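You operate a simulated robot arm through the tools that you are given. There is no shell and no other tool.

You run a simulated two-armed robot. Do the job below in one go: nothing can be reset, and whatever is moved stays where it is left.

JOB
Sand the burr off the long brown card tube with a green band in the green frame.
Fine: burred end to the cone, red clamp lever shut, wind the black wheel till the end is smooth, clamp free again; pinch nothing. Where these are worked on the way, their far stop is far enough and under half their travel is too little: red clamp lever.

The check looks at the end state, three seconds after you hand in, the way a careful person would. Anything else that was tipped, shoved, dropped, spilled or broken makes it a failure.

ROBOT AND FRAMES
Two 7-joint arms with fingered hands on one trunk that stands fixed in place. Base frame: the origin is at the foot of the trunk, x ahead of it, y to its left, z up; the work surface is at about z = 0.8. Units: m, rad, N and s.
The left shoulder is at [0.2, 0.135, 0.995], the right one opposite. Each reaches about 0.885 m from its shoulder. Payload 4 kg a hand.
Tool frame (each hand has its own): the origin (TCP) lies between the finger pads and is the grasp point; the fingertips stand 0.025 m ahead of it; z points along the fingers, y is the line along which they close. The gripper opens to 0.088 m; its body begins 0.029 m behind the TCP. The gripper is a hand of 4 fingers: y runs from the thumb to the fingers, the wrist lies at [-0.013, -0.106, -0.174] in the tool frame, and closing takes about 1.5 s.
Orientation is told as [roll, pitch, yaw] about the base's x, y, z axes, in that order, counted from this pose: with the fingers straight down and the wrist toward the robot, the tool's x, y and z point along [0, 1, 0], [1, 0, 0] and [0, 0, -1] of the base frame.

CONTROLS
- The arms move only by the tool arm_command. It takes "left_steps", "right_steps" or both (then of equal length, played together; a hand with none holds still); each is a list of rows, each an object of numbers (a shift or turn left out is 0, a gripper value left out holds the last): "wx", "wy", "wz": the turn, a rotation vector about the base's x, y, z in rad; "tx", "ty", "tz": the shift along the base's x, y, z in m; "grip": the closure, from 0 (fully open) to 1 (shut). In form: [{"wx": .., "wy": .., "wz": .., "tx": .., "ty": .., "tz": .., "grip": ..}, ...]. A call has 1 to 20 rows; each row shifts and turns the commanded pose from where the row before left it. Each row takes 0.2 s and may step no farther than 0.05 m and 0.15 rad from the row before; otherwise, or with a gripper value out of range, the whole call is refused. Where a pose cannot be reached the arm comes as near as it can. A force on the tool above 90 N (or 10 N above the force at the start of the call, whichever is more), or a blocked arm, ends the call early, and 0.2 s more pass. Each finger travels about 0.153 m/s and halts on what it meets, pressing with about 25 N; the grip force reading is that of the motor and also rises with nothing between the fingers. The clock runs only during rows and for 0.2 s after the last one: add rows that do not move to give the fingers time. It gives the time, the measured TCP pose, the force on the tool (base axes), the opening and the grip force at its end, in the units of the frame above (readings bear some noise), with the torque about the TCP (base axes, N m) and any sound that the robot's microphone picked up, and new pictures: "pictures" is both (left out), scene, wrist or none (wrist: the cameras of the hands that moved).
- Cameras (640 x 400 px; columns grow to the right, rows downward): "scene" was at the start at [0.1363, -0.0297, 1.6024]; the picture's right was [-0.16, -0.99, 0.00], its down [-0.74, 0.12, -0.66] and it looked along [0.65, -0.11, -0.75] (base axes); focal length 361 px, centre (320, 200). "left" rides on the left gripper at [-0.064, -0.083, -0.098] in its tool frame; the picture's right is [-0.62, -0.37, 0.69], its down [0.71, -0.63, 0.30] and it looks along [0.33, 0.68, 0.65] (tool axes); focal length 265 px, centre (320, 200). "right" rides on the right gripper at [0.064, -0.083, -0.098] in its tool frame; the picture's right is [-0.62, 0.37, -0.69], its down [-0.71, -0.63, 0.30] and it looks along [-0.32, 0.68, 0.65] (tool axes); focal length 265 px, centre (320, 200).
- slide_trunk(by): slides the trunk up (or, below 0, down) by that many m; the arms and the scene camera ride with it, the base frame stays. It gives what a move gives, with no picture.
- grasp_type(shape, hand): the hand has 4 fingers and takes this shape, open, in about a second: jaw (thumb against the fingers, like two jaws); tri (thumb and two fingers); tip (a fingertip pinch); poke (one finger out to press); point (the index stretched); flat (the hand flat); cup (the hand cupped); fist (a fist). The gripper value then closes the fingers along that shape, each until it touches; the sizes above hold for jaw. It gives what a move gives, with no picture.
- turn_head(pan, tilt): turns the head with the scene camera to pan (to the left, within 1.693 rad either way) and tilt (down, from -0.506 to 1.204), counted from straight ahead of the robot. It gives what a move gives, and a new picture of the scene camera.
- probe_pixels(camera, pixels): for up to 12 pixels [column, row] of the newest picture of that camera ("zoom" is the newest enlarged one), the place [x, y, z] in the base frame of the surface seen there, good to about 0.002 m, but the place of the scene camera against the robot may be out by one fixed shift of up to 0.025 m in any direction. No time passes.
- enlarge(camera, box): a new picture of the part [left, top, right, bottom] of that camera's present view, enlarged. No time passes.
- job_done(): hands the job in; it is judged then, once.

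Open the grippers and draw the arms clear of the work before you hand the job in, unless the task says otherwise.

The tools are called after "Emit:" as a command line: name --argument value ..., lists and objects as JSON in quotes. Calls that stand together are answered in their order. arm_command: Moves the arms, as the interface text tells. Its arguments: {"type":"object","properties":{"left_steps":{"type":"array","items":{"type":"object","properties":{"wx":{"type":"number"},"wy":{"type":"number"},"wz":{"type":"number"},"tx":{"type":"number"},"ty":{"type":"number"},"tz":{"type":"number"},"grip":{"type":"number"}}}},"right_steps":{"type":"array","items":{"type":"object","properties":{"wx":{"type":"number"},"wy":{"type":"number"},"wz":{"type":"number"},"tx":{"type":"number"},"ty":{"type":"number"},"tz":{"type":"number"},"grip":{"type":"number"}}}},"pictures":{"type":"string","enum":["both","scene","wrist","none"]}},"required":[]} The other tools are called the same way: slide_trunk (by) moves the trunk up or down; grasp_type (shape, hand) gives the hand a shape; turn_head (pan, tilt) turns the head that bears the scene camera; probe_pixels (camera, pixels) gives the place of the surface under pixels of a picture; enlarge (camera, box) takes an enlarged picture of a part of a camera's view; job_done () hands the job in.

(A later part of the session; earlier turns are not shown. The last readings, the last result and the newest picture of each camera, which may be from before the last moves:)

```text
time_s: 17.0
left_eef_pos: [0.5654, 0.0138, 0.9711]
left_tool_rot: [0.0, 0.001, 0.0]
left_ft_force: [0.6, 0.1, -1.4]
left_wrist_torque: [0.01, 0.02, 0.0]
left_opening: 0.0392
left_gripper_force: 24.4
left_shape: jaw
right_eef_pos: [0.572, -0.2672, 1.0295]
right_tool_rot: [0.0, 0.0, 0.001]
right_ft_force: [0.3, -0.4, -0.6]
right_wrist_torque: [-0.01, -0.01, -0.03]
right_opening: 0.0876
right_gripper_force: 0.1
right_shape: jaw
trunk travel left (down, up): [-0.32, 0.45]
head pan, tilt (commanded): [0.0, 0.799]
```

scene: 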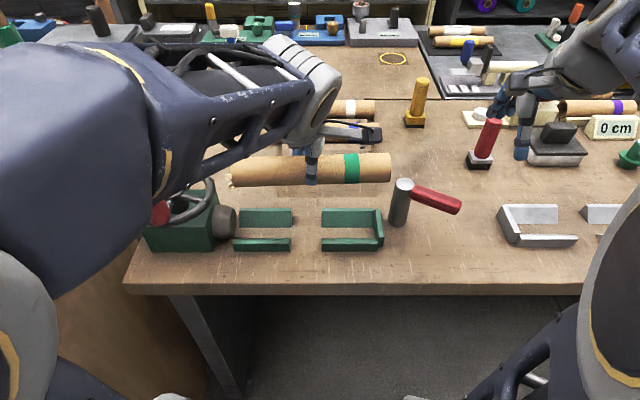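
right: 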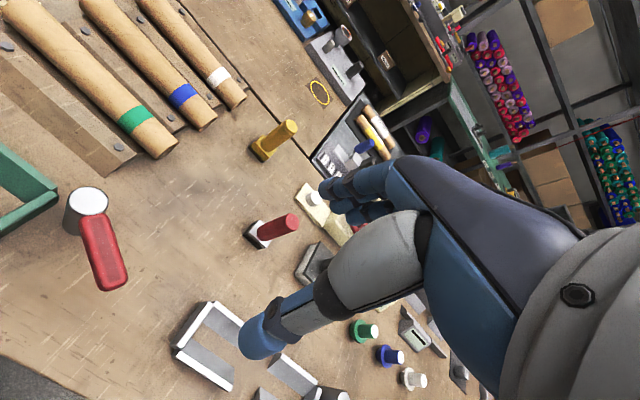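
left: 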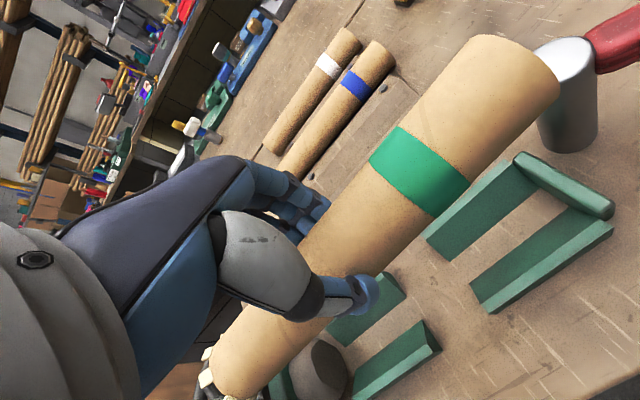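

The forearm in the scene view (150,190) appears near the red wheel handle (160,215). I probe both to check clearance before lowering.

Emit:
probe_pixels --camera "scene" --pixels '[[150, 200], [165, 190], [130, 240], [160, 214], [200, 170], [180, 150], [120, 270], [60, 250], [230, 180], [388, 160], [310, 170], [190, 200]]'

Emit:
enlarge --camera "scene" --box '[120, 130, 280, 260]'

Emit:
probe_pixels --camera "left" --pixels '[[205, 380], [215, 395], [260, 395], [235, 345], [480, 45], [520, 120], [545, 80], [420, 170], [300, 260], [310, 370], [560, 180], [430, 350]]'

```text
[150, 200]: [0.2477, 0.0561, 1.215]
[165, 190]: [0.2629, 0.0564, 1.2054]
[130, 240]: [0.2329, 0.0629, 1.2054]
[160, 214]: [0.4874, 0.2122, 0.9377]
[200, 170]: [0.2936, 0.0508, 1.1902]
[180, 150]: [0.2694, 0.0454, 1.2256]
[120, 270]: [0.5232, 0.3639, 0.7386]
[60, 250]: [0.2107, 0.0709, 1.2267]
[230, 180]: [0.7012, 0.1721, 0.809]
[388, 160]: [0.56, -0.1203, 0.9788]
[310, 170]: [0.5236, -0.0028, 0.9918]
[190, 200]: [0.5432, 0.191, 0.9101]
```

```text
3.08 times, centred on (200, 195) of scene
```

zoom: 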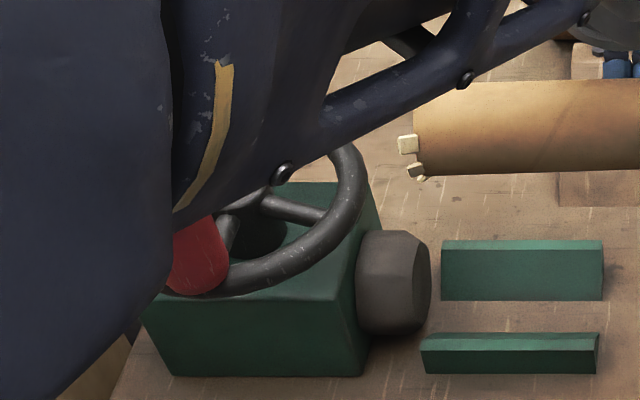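

```text
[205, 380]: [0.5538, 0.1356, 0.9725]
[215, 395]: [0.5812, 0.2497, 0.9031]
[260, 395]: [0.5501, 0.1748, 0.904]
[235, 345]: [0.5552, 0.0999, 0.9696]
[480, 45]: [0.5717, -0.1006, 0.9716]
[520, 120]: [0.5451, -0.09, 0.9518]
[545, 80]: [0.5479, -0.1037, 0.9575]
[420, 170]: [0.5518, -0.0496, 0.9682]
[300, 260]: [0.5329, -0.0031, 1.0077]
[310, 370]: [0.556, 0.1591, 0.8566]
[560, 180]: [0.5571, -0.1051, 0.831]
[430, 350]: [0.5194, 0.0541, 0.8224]
```

The forearm is well away from the handle (x≈0.25, z≈1.2). The tube axis sits about 0.021 below the TCP, centred at the TCP's x. I measure the stop and rail edges again in this closer left view.

Emit:
enlarge --camera "left" --box '[500, 130, 630, 230]'

Emit:
probe_pixels --camera "zoom" --pixels '[[100, 130], [90, 150], [300, 260], [400, 320], [500, 400], [550, 390], [200, 180], [300, 230], [330, 290], [480, 330], [110, 110], [400, 350]]'

Emit:
enlarge --camera "left" --box '[270, 240, 530, 400]'

Emit:
probe_pixels --camera "zoom" --pixels '[[100, 330], [60, 280], [120, 250], [150, 280], [310, 90], [330, 130], [390, 210], [410, 270], [500, 120], [545, 175], [130, 350], [60, 380]]'

```text
4.00 times, centred on (565, 180) of left
```

zoom: 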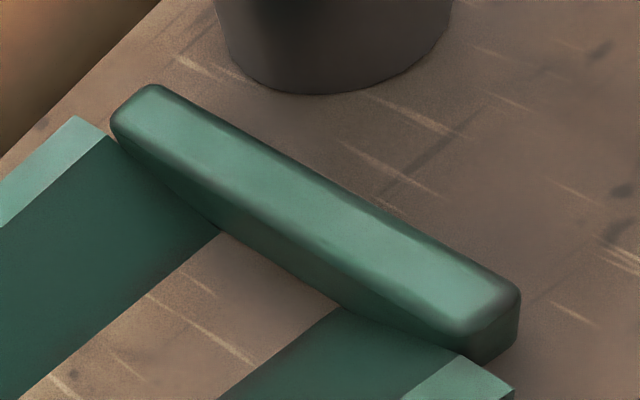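

```text
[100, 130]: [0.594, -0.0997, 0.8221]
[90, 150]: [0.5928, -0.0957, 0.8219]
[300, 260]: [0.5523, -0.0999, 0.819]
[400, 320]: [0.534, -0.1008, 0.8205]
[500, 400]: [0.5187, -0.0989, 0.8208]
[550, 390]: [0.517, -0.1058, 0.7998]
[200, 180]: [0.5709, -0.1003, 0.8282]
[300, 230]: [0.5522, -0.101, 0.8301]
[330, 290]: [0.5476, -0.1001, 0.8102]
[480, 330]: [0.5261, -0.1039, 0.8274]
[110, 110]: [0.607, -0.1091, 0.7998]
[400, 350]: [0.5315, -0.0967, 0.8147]
```

```text
2.46 times, centred on (400, 320) of left
```

zoom: 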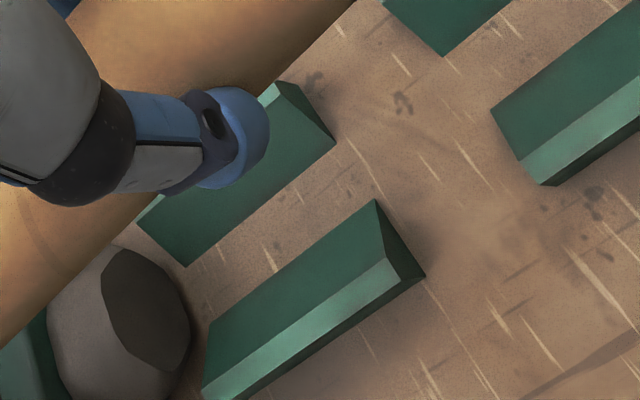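

```text
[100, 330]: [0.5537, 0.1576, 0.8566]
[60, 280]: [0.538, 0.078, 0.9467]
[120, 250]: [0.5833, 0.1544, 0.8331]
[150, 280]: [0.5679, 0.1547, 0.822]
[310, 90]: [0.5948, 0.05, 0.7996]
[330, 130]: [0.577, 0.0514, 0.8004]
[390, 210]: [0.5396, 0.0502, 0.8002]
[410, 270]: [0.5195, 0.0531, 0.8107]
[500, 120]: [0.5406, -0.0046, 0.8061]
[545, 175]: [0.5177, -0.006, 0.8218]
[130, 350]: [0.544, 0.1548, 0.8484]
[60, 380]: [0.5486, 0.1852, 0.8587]
```

The stop face is at y≈−0.100 and the cone face at y≈0.154, so TCP y=0.025 leaves about 6 mm at each end. I align and lower to just above the seat.

Emit:
arm_command --left_steps '[{"tx": -0.0069, "ty": 0.0112}, {"tz": -0.03}, {"tz": -0.03}, {"tz": -0.03}, {"tz": -0.014}, {}]' --pictures "both"

```text
time_s: 18.4
left_eef_pos: [0.5595, 0.0269, 0.8677]
left_tool_rot: [0.0, 0.001, 0.002]
left_ft_force: [-0.3, 1.0, -2.0]
left_wrist_torque: [0.0, -0.01, -0.01]
left_opening: 0.0392
left_gripper_force: 25.2
left_shape: jaw
right_eef_pos: [0.571, -0.2665, 1.0297]
right_tool_rot: [0.0, -0.001, 0.001]
right_ft_force: [-0.6, -0.7, 0.5]
right_wrist_torque: [0.01, -0.04, 0.0]
right_opening: 0.088
right_gripper_force: 0.1
right_shape: jaw
trunk travel left (down, up): [-0.32, 0.45]
head pan, tilt (commanded): [0.0, 0.799]
```

scene: 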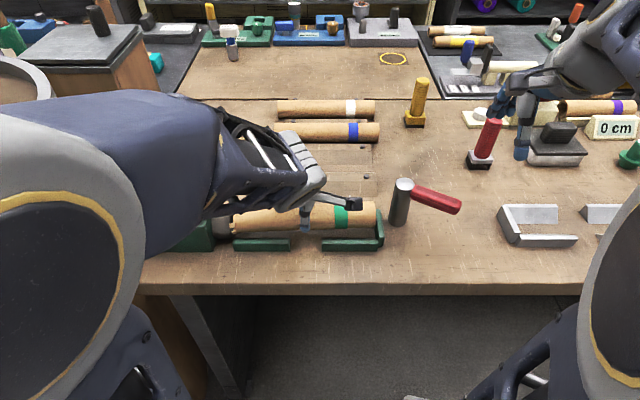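
left: 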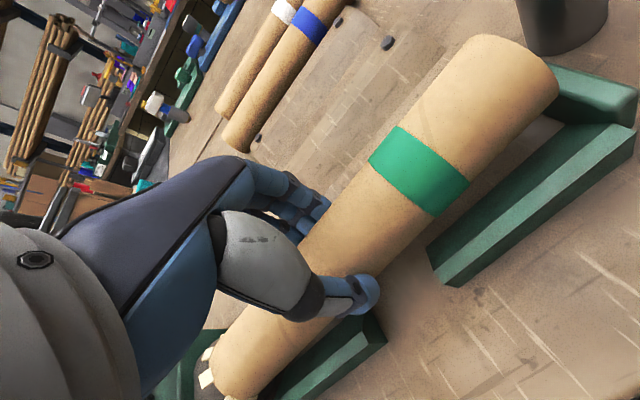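

The tube hangs over the V between cone and stop with clearance at both. I lower slowly until it seats.

Emit:
arm_command --left_steps '[{"tz": -0.008}, {"tz": -0.007}, {"tz": -0.004}, {}]' --pictures "wrist"

```text
time_s: 19.4
left_eef_pos: [0.5597, 0.0259, 0.8487]
left_tool_rot: [0.002, 0.002, -0.002]
left_ft_force: [-0.2, -0.5, -1.0]
left_wrist_torque: [0.0, -0.01, -0.01]
left_opening: 0.0392
left_gripper_force: 25.0
left_shape: jaw
right_eef_pos: [0.5719, -0.2673, 1.0293]
right_tool_rot: [0.0, 0.0, 0.0]
right_ft_force: [0.2, 0.1, 0.0]
right_wrist_torque: [0.01, 0.02, 0.05]
right_opening: 0.0875
right_gripper_force: 0.0
right_shape: jaw
trunk travel left (down, up): [-0.32, 0.45]
head pan, tilt (commanded): [0.0, 0.799]
```

left: 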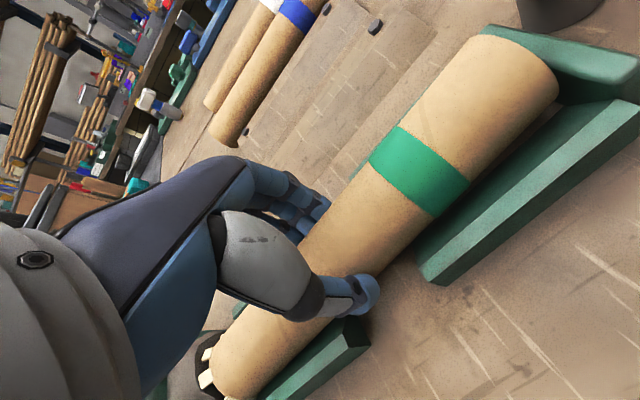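

No contact yet at TCP z=0.849. I continue down in small steps.

Emit:
arm_command --left_steps '[{"tz": -0.002}, {}, {"tz": -0.002}, {}]' --pictures "wrist"

```text
time_s: 20.4
left_eef_pos: [0.5604, 0.0259, 0.8463]
left_tool_rot: [-0.001, 0.0, 0.002]
left_ft_force: [-0.5, -0.6, 5.3]
left_wrist_torque: [0.03, 0.01, -0.11]
left_opening: 0.0393
left_gripper_force: 24.8
left_shape: jaw
right_eef_pos: [0.5712, -0.267, 1.0304]
right_tool_rot: [0.001, 0.001, 0.0]
right_ft_force: [-0.5, -1.0, 0.7]
right_wrist_torque: [-0.03, 0.0, -0.04]
right_opening: 0.0874
right_gripper_force: 0.1
right_shape: jaw
trunk travel left (down, up): [-0.32, 0.45]
head pan, tilt (commanded): [0.0, 0.799]
```

left: 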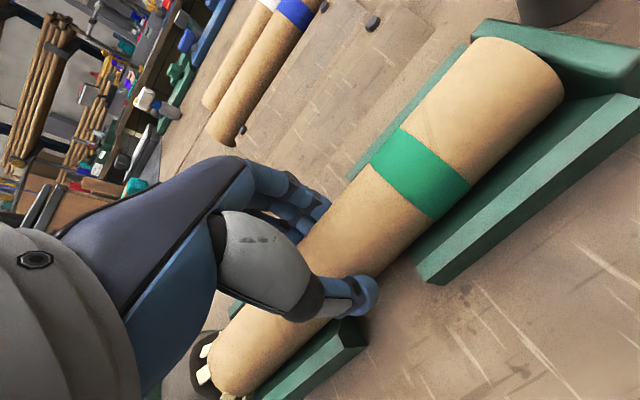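

The tube now rests in the V (5 N up). I slide it in +y toward the cone in small steps, watching the side force.

Emit:
arm_command --left_steps '[{"ty": 0.002}, {"ty": 0.002}, {}]' --pictures "wrist"

Emit:
enlarge --camera "left" --box '[150, 300, 310, 400]'

```text
time_s: 21.2
left_eef_pos: [0.5607, 0.0295, 0.8456]
left_tool_rot: [0.0, -0.001, 0.001]
left_ft_force: [1.7, -4.0, 6.1]
left_wrist_torque: [-0.02, -0.03, -0.1]
left_opening: 0.0395
left_gripper_force: 24.9
left_shape: jaw
right_eef_pos: [0.5719, -0.2681, 1.0298]
right_tool_rot: [-0.001, -0.001, 0.001]
right_ft_force: [-0.1, 0.0, -0.1]
right_wrist_torque: [0.03, 0.0, 0.01]
right_opening: 0.0875
right_gripper_force: 0.0
right_shape: jaw
trunk travel left (down, up): [-0.32, 0.45]
head pan, tilt (commanded): [0.0, 0.799]
```

left: 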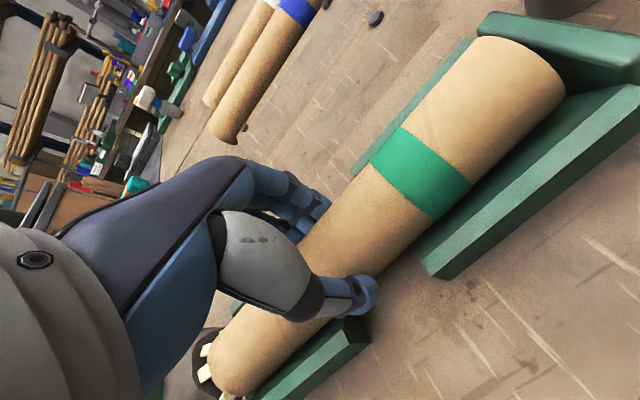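

```text
4.00 times, centred on (230, 350) of left
```

zoom: 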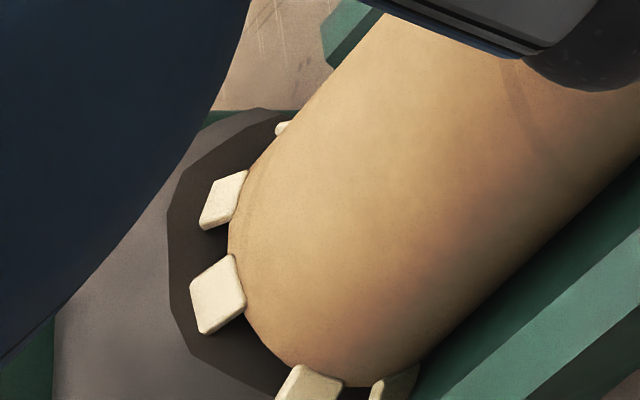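

The burr tips are almost at the cone face; the side force is −4 N (sliding friction). I advance 2 mm more.

Emit:
arm_command --left_steps '[{"ty": 0.001}, {"ty": 0.001}, {}]' --pictures "wrist"

Emit:
enlarge --camera "left" --box '[150, 300, 310, 400]'

Emit:
probe_pixels --camera "zoom" --pixels '[[225, 200], [220, 290], [205, 325], [200, 215], [240, 175], [190, 250], [180, 200], [235, 140], [150, 250], [290, 385], [240, 240], [120, 220]]'

```text
time_s: 22.0
left_eef_pos: [0.5593, 0.033, 0.8451]
left_tool_rot: [-0.001, -0.001, 0.001]
left_ft_force: [1.8, -5.1, 10.0]
left_wrist_torque: [-0.05, -0.01, -0.15]
left_opening: 0.0394
left_gripper_force: 25.0
left_shape: jaw
right_eef_pos: [0.5719, -0.2673, 1.0304]
right_tool_rot: [-0.001, 0.0, -0.001]
right_ft_force: [0.7, -0.2, -0.5]
right_wrist_torque: [-0.02, 0.02, -0.05]
right_opening: 0.0877
right_gripper_force: 0.1
right_shape: jaw
trunk travel left (down, up): [-0.32, 0.45]
head pan, tilt (commanded): [0.0, 0.799]
```

left: 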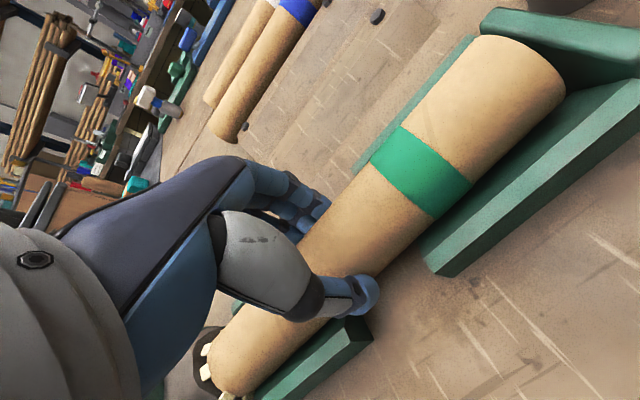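

```text
4.00 times, centred on (230, 350) of left
```

zoom: 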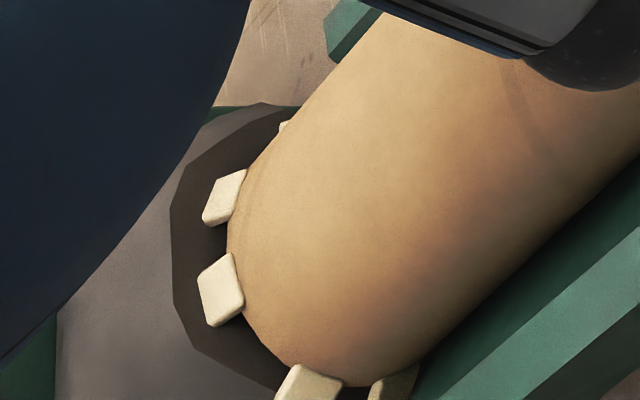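

```text
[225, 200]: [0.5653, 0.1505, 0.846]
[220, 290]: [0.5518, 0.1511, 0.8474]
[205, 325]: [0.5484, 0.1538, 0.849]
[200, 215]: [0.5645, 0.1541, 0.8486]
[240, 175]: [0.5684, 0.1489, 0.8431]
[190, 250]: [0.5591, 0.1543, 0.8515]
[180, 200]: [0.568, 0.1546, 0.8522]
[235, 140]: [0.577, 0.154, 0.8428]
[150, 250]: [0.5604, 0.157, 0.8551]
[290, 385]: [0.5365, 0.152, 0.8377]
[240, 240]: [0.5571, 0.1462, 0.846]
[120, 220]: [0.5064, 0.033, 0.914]
```

The burr tips read y≈0.153 against the cone face at 0.1545. One more millimetre brings it to light contact, then I release gently and open.

Emit:
arm_command --left_steps '[{"ty": 0.0015}, {}]' --pictures "none"

```text
time_s: 22.6
left_eef_pos: [0.5602, 0.0331, 0.8456]
left_tool_rot: [0.001, -0.002, 0.001]
left_ft_force: [0.3, -5.9, 12.0]
left_wrist_torque: [-0.09, 0.04, -0.11]
left_opening: 0.0395
left_gripper_force: 24.6
left_shape: jaw
right_eef_pos: [0.5723, -0.2678, 1.0294]
right_tool_rot: [0.0, -0.001, 0.001]
right_ft_force: [-0.1, -1.2, -1.0]
right_wrist_torque: [-0.01, 0.02, -0.01]
right_opening: 0.0876
right_gripper_force: 0.1
right_shape: jaw
trunk travel left (down, up): [-0.32, 0.45]
head pan, tilt (commanded): [0.0, 0.799]
```

Light contact reached. I release the grip slightly, lift a few millimetres while opening, then check that the tube stayed.

Emit:
arm_command --left_steps '[{"grip": 0.5}, {}, {"grip": 0.45, "tz": 0.002}, {"grip": 0.35, "tz": 0.003}, {"tz": 0.003}, {}]' --pictures "wrist"

```text
time_s: 24.0
left_eef_pos: [0.5595, 0.0327, 0.8523]
left_tool_rot: [0.001, 0.002, 0.002]
left_ft_force: [-0.5, 0.6, -0.2]
left_wrist_torque: [0.0, 0.0, 0.02]
left_opening: 0.0569
left_gripper_force: 0.1
left_shape: jaw
right_eef_pos: [0.5722, -0.2672, 1.0301]
right_tool_rot: [0.0, 0.001, 0.002]
right_ft_force: [0.4, -0.2, -0.4]
right_wrist_torque: [0.01, 0.01, 0.01]
right_opening: 0.0875
right_gripper_force: 0.0
right_shape: jaw
trunk travel left (down, up): [-0.32, 0.45]
head pan, tilt (commanded): [0.0, 0.799]
```

left: 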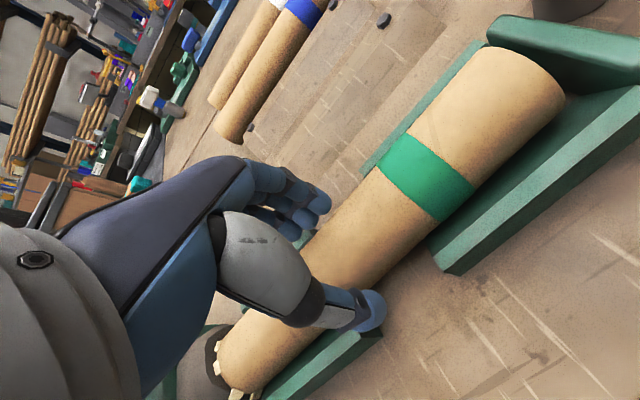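

The tube stays in the V. I open wider and raise the left hand straight up clear of it, slowly at first.

Emit:
arm_command --left_steps '[{"grip": 0.25, "tz": 0.005}, {"tz": 0.01}, {"tz": 0.02}, {"tz": 0.03}, {"tz": 0.04}, {"tz": 0.04}, {}]' --pictures "both"

```text
time_s: 25.6
left_eef_pos: [0.5598, 0.0313, 1.0001]
left_tool_rot: [-0.001, 0.0, 0.0]
left_ft_force: [0.5, -0.1, 0.0]
left_wrist_torque: [0.01, 0.03, 0.02]
left_opening: 0.0658
left_gripper_force: 0.1
left_shape: jaw
right_eef_pos: [0.5725, -0.2672, 1.0294]
right_tool_rot: [0.002, 0.001, 0.0]
right_ft_force: [0.1, -0.3, -0.5]
right_wrist_torque: [-0.01, 0.0, 0.01]
right_opening: 0.0877
right_gripper_force: 0.1
right_shape: jaw
trunk travel left (down, up): [-0.32, 0.45]
head pan, tilt (commanded): [0.0, 0.799]
```

scene: 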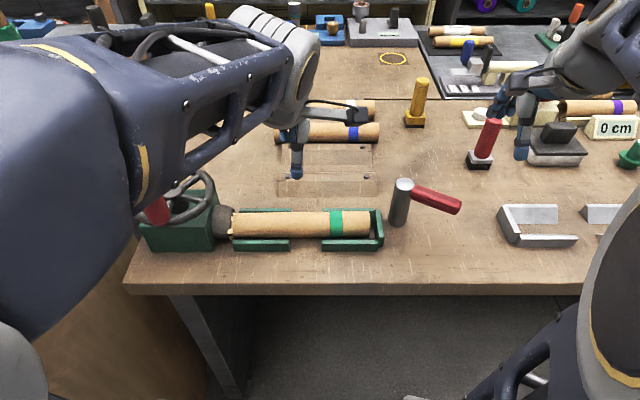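
left: 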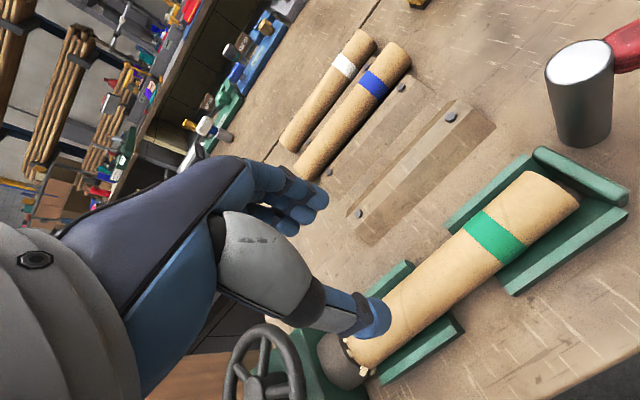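

The tube lies in the frame with its burr at the cone. I move the left hand away over the wheel side, and shut the right hand's fingers to make a pusher for the lever, moving it to the lever's far-right side while still high.

Emit:
arm_command --left_steps '[{"tz": 0.03, "ty": 0.03}, {"tz": 0.03, "ty": 0.035}, {"ty": 0.035, "tz": 0.02}, {"ty": 0.035}, {"ty": 0.035}, {"ty": 0.03}, {}, {}]' --right_steps '[{"grip": 1.0}, {"tx": 0.012, "ty": 0.015}, {"tx": 0.012, "ty": 0.015}, {}, {}, {}, {}, {}]' --pictures "both"

```text
time_s: 27.4
left_eef_pos: [0.5622, 0.2345, 1.0776]
left_tool_rot: [-0.001, 0.0, 0.0]
left_ft_force: [0.1, 0.0, -0.2]
left_wrist_torque: [0.02, -0.03, 0.01]
left_opening: 0.0657
left_gripper_force: 0.0
left_shape: jaw
right_eef_pos: [0.5975, -0.2366, 1.0291]
right_tool_rot: [0.0, 0.001, 0.001]
right_ft_force: [1.1, -0.1, -0.3]
right_wrist_torque: [-0.05, 0.03, 0.0]
right_opening: 0.0002
right_gripper_force: 24.6
right_shape: jaw
trunk travel left (down, up): [-0.32, 0.45]
head pan, tilt (commanded): [0.0, 0.799]
```

scene: 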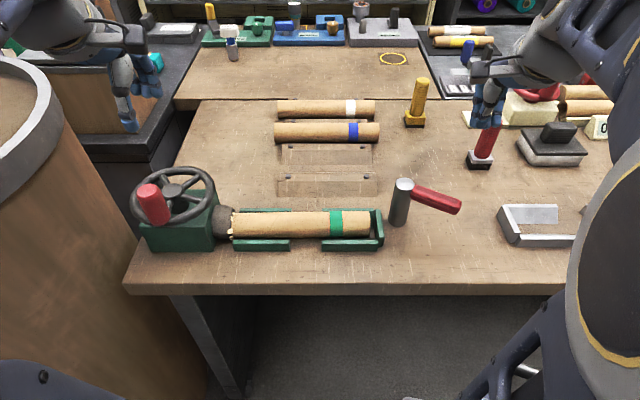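
right: 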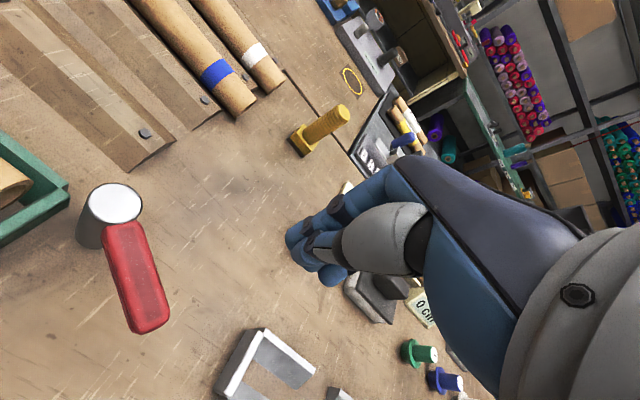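
left: 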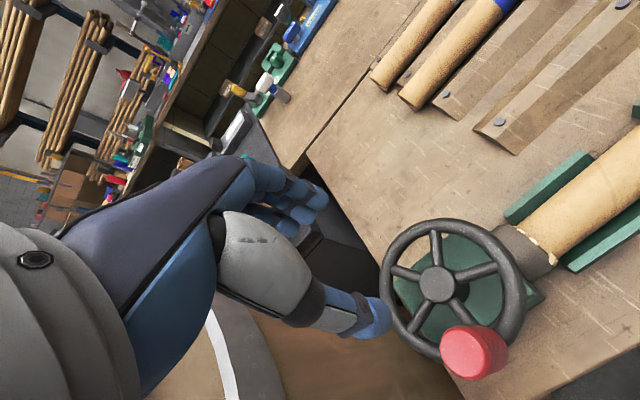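

The tube sits well and the views are clear. I measure the lever in the right view and the wheel with its red handle (472,352) in the left view.

Emit:
probe_pixels --camera "right" --pixels '[[115, 203], [140, 203], [95, 190], [125, 228], [107, 228], [140, 275], [165, 320], [135, 330], [150, 330], [125, 290], [155, 270], [330, 272]]'

Emit:
probe_pixels --camera "left" --pixels '[[437, 284], [435, 225], [515, 290], [388, 275], [420, 335], [480, 340], [460, 345], [500, 345], [470, 375], [485, 330], [545, 240], [440, 250]]'

Emit:
enlarge --camera "left" --box '[370, 200, 560, 390]'

Emit:
enlarge --camera "right" --box '[50, 150, 210, 350]'

```text
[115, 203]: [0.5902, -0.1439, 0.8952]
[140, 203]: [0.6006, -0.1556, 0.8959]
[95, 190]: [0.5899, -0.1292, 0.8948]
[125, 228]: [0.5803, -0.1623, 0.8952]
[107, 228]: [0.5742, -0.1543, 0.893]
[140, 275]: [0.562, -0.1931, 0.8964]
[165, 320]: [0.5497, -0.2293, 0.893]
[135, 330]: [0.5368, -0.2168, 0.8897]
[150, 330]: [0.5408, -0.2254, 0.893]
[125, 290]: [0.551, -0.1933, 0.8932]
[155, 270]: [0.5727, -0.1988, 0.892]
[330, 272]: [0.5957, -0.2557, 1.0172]
```

```text
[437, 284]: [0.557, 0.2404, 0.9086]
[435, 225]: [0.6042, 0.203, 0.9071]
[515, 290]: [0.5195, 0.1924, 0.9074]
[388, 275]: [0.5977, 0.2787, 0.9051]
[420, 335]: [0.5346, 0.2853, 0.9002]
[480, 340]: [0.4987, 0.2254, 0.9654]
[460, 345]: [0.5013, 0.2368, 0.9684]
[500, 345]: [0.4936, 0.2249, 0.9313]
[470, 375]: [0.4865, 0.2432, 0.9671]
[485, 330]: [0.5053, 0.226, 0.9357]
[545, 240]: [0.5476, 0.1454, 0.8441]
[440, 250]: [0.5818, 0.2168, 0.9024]
```

```text
2.11 times, centred on (465, 295) of left
```

zoom: 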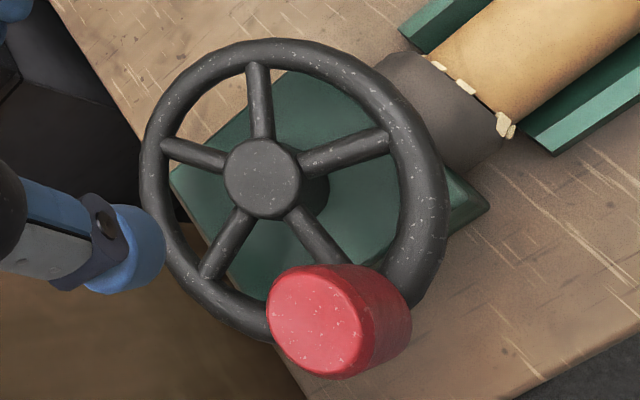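

```text
2.00 times, centred on (130, 250) of right
```

zoom: 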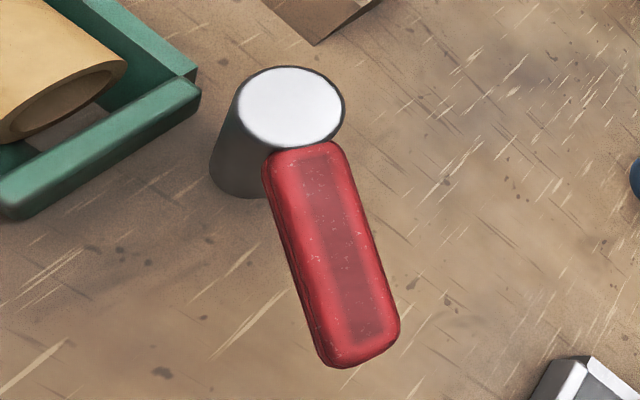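

Lever pivot is at (0.590,−0.144) and its tip near (0.542,−0.226), top z≈0.896. Before lowering the right hand, I check where the red brush (483,150) and tray (540,225) stand.

Emit:
probe_pixels --camera "scene" --pixels '[[478, 160], [486, 135], [492, 165], [540, 225], [505, 210], [404, 185], [440, 200], [415, 115], [550, 150], [502, 235]]'

Emit:
enlarge --camera "scene" --box '[380, 60, 580, 260]'

```text
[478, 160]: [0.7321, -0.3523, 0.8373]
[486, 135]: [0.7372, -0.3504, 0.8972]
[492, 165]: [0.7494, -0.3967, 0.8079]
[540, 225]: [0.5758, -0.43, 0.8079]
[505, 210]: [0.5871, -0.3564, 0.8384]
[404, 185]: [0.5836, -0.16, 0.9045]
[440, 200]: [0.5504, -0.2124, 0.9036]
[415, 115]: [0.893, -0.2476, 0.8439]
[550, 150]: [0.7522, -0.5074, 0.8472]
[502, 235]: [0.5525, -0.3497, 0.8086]
```

```text
2.00 times, centred on (480, 160) of scene
```

zoom: 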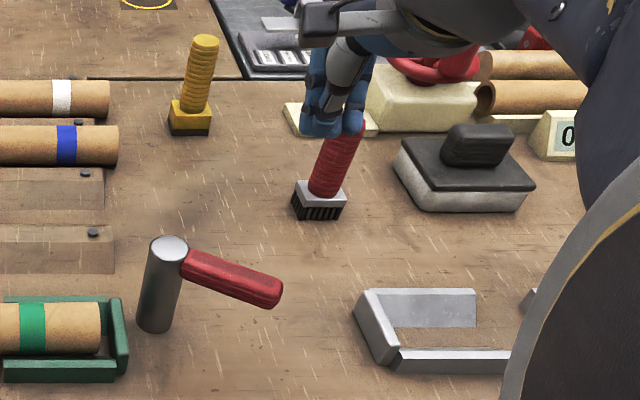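

The brush is 0.13 m away in x, so the drop zone is clear. I lower the closed right hand beside the lever to tip height ≈0.868.

Emit:
arm_command --right_steps '[{"tz": -0.04}, {"tz": -0.04}, {"tz": -0.035}, {"tz": -0.02}, {}]' --pictures "both"

```text
time_s: 28.6
left_eef_pos: [0.562, 0.2333, 1.0767]
left_tool_rot: [0.0, 0.001, 0.001]
left_ft_force: [0.2, -0.6, -0.6]
left_wrist_torque: [0.02, 0.0, -0.01]
left_opening: 0.0657
left_gripper_force: 0.2
left_shape: jaw
right_eef_pos: [0.5975, -0.2389, 0.8944]
right_tool_rot: [0.002, 0.0, 0.002]
right_ft_force: [-0.4, -0.3, 0.8]
right_wrist_torque: [0.0, 0.01, -0.01]
right_opening: 0.0
right_gripper_force: 25.1
right_shape: jaw
trunk travel left (down, up): [-0.32, 0.45]
head pan, tilt (commanded): [0.0, 0.799]
```

scene: 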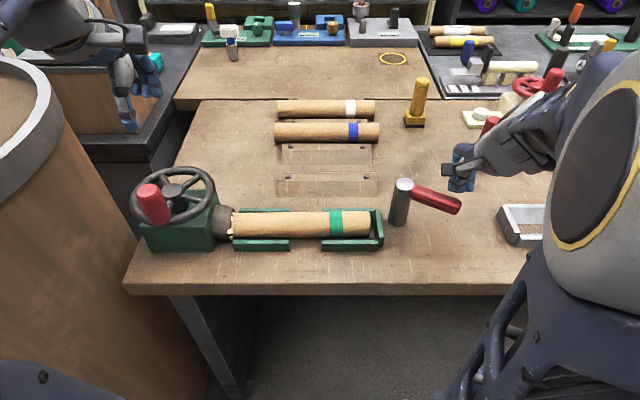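
right: 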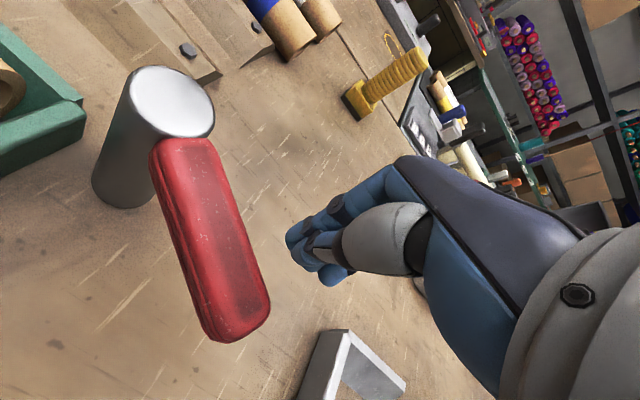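

The fingers hang beside the lever at the right height. I push toward −x,+y (clockwise from above) in small steps and read the force.

Emit:
arm_command --right_steps '[{"tx": -0.0086, "ty": 0.005}, {"tx": -0.006, "ty": 0.0035}, {"tx": -0.003, "ty": 0.0018}, {}]' --pictures "wrist"

```text
time_s: 29.6
left_eef_pos: [0.5622, 0.2334, 1.0774]
left_tool_rot: [-0.001, 0.0, 0.003]
left_ft_force: [0.2, -0.1, 0.0]
left_wrist_torque: [-0.01, 0.0, 0.03]
left_opening: 0.0657
left_gripper_force: 0.0
left_shape: jaw
right_eef_pos: [0.5804, -0.2277, 0.8944]
right_tool_rot: [0.0, -0.001, 0.0]
right_ft_force: [-0.1, -0.2, -0.1]
right_wrist_torque: [0.0, -0.01, 0.0]
right_opening: 0.0
right_gripper_force: 24.9
right_shape: jaw
trunk travel left (down, up): [-0.32, 0.45]
head pan, tilt (commanded): [0.0, 0.799]
```

right: 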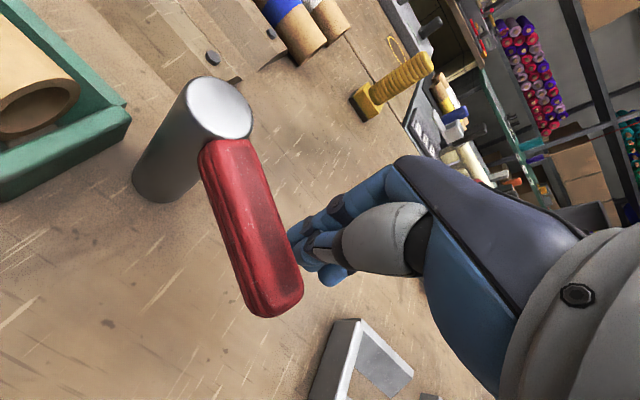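

The fingers are nearly at the lever with no force yet. I continue pushing a little.

Emit:
arm_command --right_steps '[{"tx": -0.004, "ty": 0.0023}, {"tx": -0.004, "ty": 0.0023}, {"tx": -0.002, "ty": 0.0012}, {}]' --pictures "wrist"

```text
time_s: 30.6
left_eef_pos: [0.5619, 0.2323, 1.0769]
left_tool_rot: [0.001, -0.001, 0.0]
left_ft_force: [-0.1, -0.1, 0.1]
left_wrist_torque: [0.02, 0.03, -0.01]
left_opening: 0.0657
left_gripper_force: 0.0
left_shape: jaw
right_eef_pos: [0.5688, -0.2211, 0.8936]
right_tool_rot: [-0.001, 0.0, 0.003]
right_ft_force: [1.1, -2.7, 2.7]
right_wrist_torque: [0.02, 0.0, 0.02]
right_opening: 0.0
right_gripper_force: 24.7
right_shape: jaw
trunk travel left (down, up): [-0.32, 0.45]
head pan, tilt (commanded): [0.0, 0.799]
```

right: 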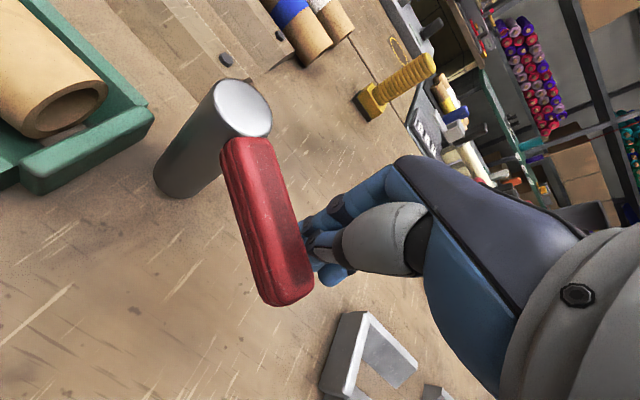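

There is light contact now. I check the lever's angle by probing its top surface before pushing further.

Emit:
probe_pixels --camera "right" --pixels '[[240, 105], [245, 155], [270, 220], [285, 270], [295, 280], [260, 285], [300, 265]]'

Emit:
arm_command --right_steps '[{"tx": -0.004, "ty": 0.0023}, {"tx": -0.004, "ty": 0.0023}, {}]' --pictures "wrist"

Emit:
probe_pixels --camera "right" --pixels '[[250, 110], [255, 155], [275, 210], [290, 250], [300, 260], [280, 270], [300, 245]]'

```text
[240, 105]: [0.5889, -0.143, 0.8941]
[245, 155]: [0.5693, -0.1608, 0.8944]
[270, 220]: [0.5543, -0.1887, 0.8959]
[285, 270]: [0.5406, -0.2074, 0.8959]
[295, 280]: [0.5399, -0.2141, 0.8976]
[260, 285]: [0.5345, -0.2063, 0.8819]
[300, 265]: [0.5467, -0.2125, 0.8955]
```

```text
time_s: 31.4
left_eef_pos: [0.5613, 0.2332, 1.0774]
left_tool_rot: [0.0, 0.001, 0.002]
left_ft_force: [-0.1, -0.8, 0.7]
left_wrist_torque: [0.02, 0.01, -0.01]
left_opening: 0.0654
left_gripper_force: 0.1
left_shape: jaw
right_eef_pos: [0.5604, -0.2173, 0.8948]
right_tool_rot: [0.001, 0.0, 0.001]
right_ft_force: [1.8, -1.9, 0.7]
right_wrist_torque: [-0.02, 0.02, 0.06]
right_opening: 0.0001
right_gripper_force: 25.4
right_shape: jaw
trunk travel left (down, up): [-0.32, 0.45]
head pan, tilt (commanded): [0.0, 0.799]
```

right: 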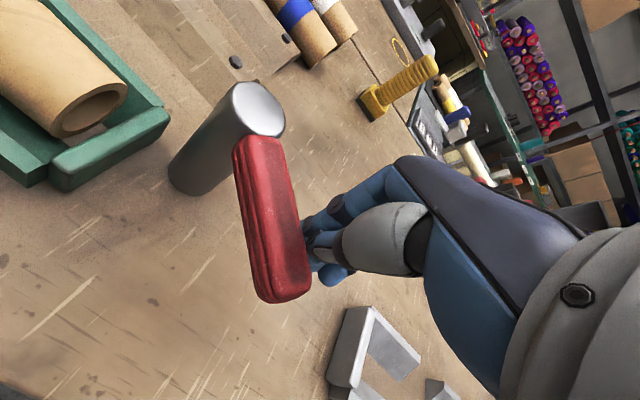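

```text
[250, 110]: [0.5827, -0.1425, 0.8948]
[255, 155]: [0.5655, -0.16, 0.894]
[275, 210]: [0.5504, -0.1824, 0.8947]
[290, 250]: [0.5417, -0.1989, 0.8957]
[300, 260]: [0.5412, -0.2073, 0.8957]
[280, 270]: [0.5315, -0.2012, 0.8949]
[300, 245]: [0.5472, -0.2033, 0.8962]
```

The lever swings clockwise freely (about 2.5 N), already from −120° to about −130°. I follow its arc around the pivot (0.590,−0.144).

Emit:
arm_command --right_steps '[{"tx": -0.0067, "ty": 0.002}, {"tx": -0.0061, "ty": 0.0035}, {"tx": -0.0057, "ty": 0.0039}, {"tx": -0.0054, "ty": 0.0044}, {}]' --pictures "both"

```text
time_s: 32.6
left_eef_pos: [0.562, 0.2331, 1.0763]
left_tool_rot: [0.0, 0.0, 0.001]
left_ft_force: [0.1, -1.1, 0.1]
left_wrist_torque: [0.02, 0.01, -0.01]
left_opening: 0.0657
left_gripper_force: 0.0
left_shape: jaw
right_eef_pos: [0.5357, -0.2022, 0.8934]
right_tool_rot: [0.0, 0.001, 0.0]
right_ft_force: [2.9, 0.3, 1.3]
right_wrist_torque: [0.01, 0.01, -0.01]
right_opening: 0.0
right_gripper_force: 24.7
right_shape: jaw
trunk travel left (down, up): [-0.32, 0.45]
head pan, tilt (commanded): [0.0, 0.799]
```

scene: 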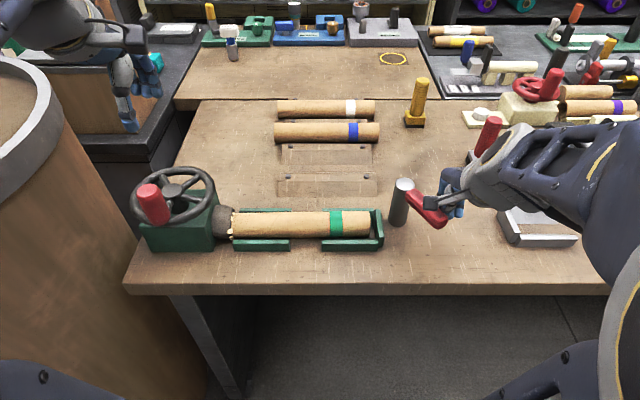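
right: 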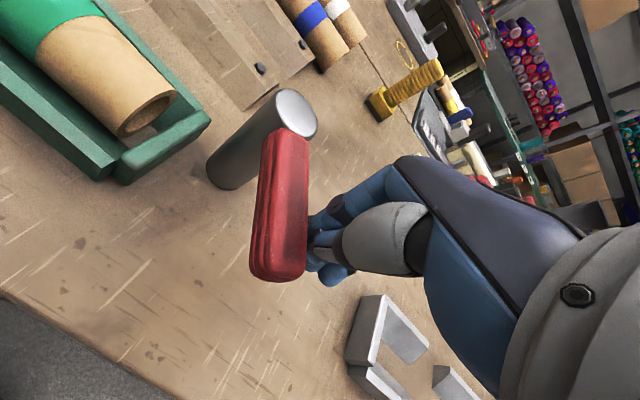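

The lever follows with about 3 N. I continue along the arc.

Emit:
arm_command --right_steps '[{"tx": -0.005, "ty": 0.0049}, {"tx": -0.0045, "ty": 0.0053}, {"tx": -0.0041, "ty": 0.0057}, {"tx": -0.0035, "ty": 0.006}, {}]' --pictures "both"

```text
time_s: 33.8
left_eef_pos: [0.5618, 0.2335, 1.0779]
left_tool_rot: [-0.001, 0.001, 0.001]
left_ft_force: [-1.0, -1.0, -0.2]
left_wrist_torque: [0.01, -0.01, -0.01]
left_opening: 0.0658
left_gripper_force: 0.0
left_shape: jaw
right_eef_pos: [0.5183, -0.1811, 0.895]
right_tool_rot: [0.0, 0.0, 0.0]
right_ft_force: [3.2, -1.3, 1.5]
right_wrist_torque: [-0.03, -0.03, -0.06]
right_opening: 0.0002
right_gripper_force: 24.9
right_shape: jaw
trunk travel left (down, up): [-0.32, 0.45]
head pan, tilt (commanded): [0.0, 0.799]
```

scene: 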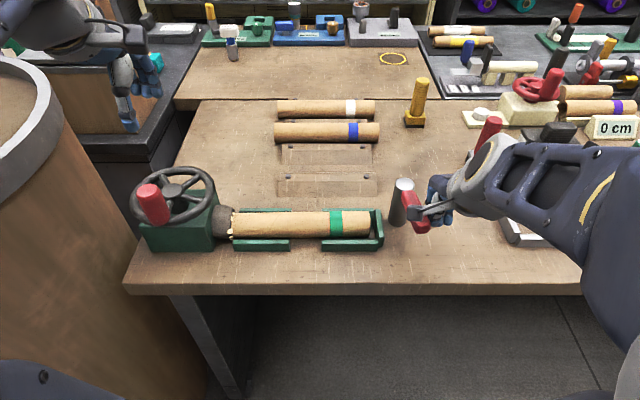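
right: 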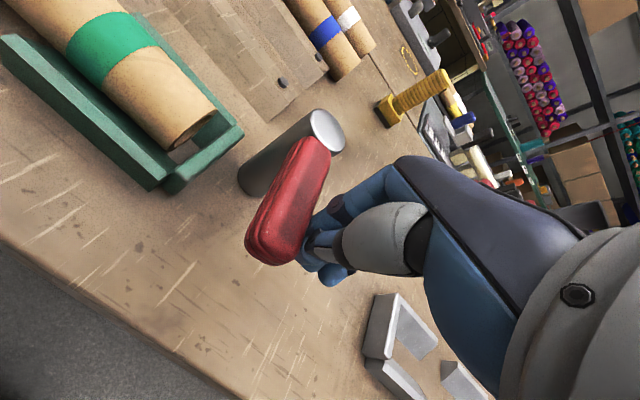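

The lever is now about pointing toward the robot and still turning with ~3 N. I keep following.

Emit:
arm_command --right_steps '[{"tx": -0.003, "ty": 0.0063}, {"tx": -0.0025, "ty": 0.0066}, {"tx": -0.0019, "ty": 0.0067}, {"tx": -0.0012, "ty": 0.0069}, {}]' --pictures "both"

```text
time_s: 35.0
left_eef_pos: [0.5604, 0.2324, 1.0773]
left_tool_rot: [0.001, 0.001, 0.001]
left_ft_force: [0.2, -0.5, 0.3]
left_wrist_torque: [-0.03, 0.01, -0.02]
left_opening: 0.0659
left_gripper_force: 0.1
left_shape: jaw
right_eef_pos: [0.511, -0.1629, 0.8957]
right_tool_rot: [0.001, -0.01, -0.016]
right_ft_force: [8.4, -82.8, 1.4]
right_wrist_torque: [0.03, -0.04, -0.78]
right_opening: 0.0
right_gripper_force: 25.5
right_shape: jaw
trunk travel left (down, up): [-0.32, 0.45]
head pan, tilt (commanded): [0.0, 0.799]
```

scene: 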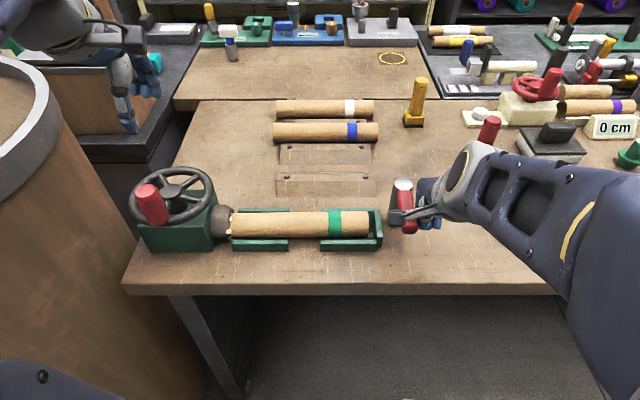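
right: 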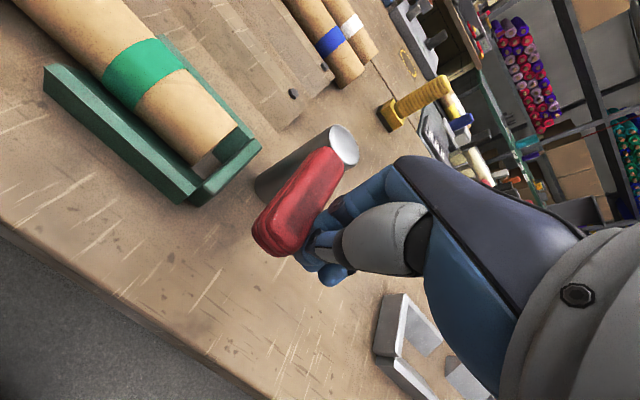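

The force jumped to −83 N: the lever has met its far stop, pointing straight at the robot (about 60° of travel). I back off at once and look.

Emit:
arm_command --right_steps '[{"ty": -0.008}, {"ty": -0.01}, {"ty": -0.015}, {"ty": -0.02}, {}]' --pictures "both"

Emit:
enlarge --camera "scene" --box '[200, 170, 440, 270]'

Emit:
enlarge --camera "right" --box '[60, 20, 380, 260]'

```text
time_s: 36.2
left_eef_pos: [0.5613, 0.2336, 1.0772]
left_tool_rot: [0.0, 0.001, 0.001]
left_ft_force: [0.1, -0.8, 0.4]
left_wrist_torque: [-0.03, 0.0, -0.01]
left_opening: 0.0655
left_gripper_force: 0.0
left_shape: jaw
right_eef_pos: [0.5095, -0.2069, 0.8952]
right_tool_rot: [-0.002, 0.001, 0.0]
right_ft_force: [-0.1, 0.4, -1.1]
right_wrist_torque: [0.01, -0.03, 0.0]
right_opening: 0.0001
right_gripper_force: 25.0
right_shape: jaw
trunk travel left (down, up): [-0.32, 0.45]
head pan, tilt (commanded): [0.0, 0.799]
```

scene: 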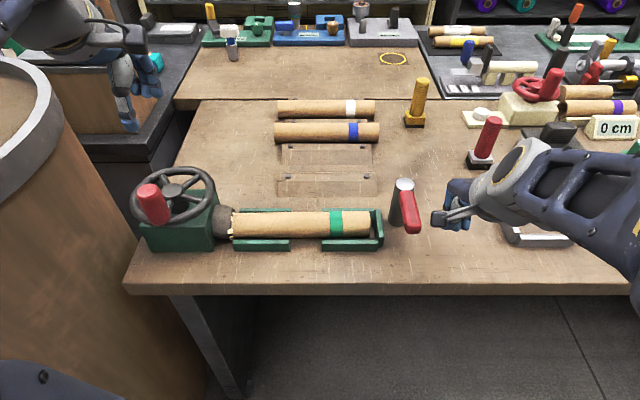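
right: 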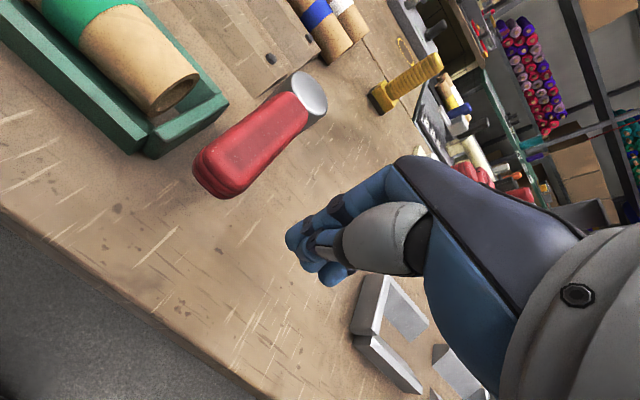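

```text
2.67 times, centred on (320, 220) of scene
```

zoom: 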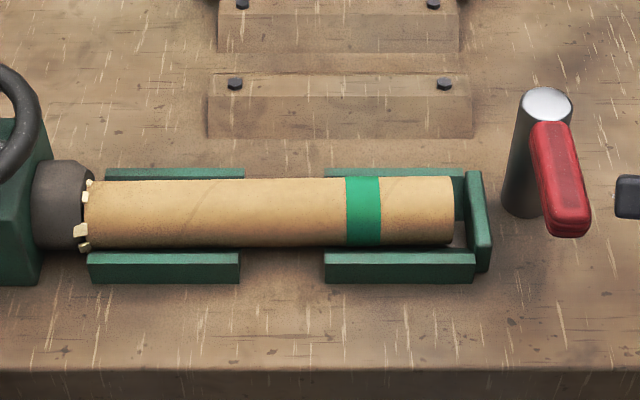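

```text
1.67 times, centred on (220, 140) of right
```

zoom: 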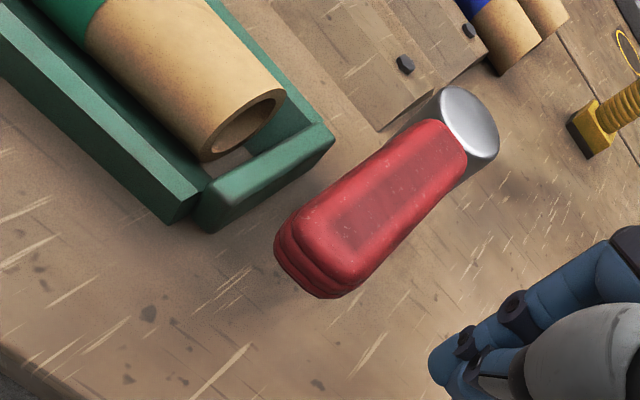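

I probe the lever's new direction to see whether it rests at the far stop.

Emit:
probe_pixels --camera "right" --pixels '[[305, 93], [285, 110], [260, 135], [235, 160], [220, 170], [240, 175], [215, 160], [260, 115], [285, 140], [230, 195]]'

```text
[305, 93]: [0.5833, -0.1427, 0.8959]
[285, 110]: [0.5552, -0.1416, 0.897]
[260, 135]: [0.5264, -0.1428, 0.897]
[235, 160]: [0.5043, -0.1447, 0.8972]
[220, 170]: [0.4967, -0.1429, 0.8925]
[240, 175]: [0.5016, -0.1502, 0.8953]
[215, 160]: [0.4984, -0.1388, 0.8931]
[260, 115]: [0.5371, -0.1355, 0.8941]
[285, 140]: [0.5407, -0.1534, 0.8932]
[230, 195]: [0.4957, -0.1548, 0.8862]
```

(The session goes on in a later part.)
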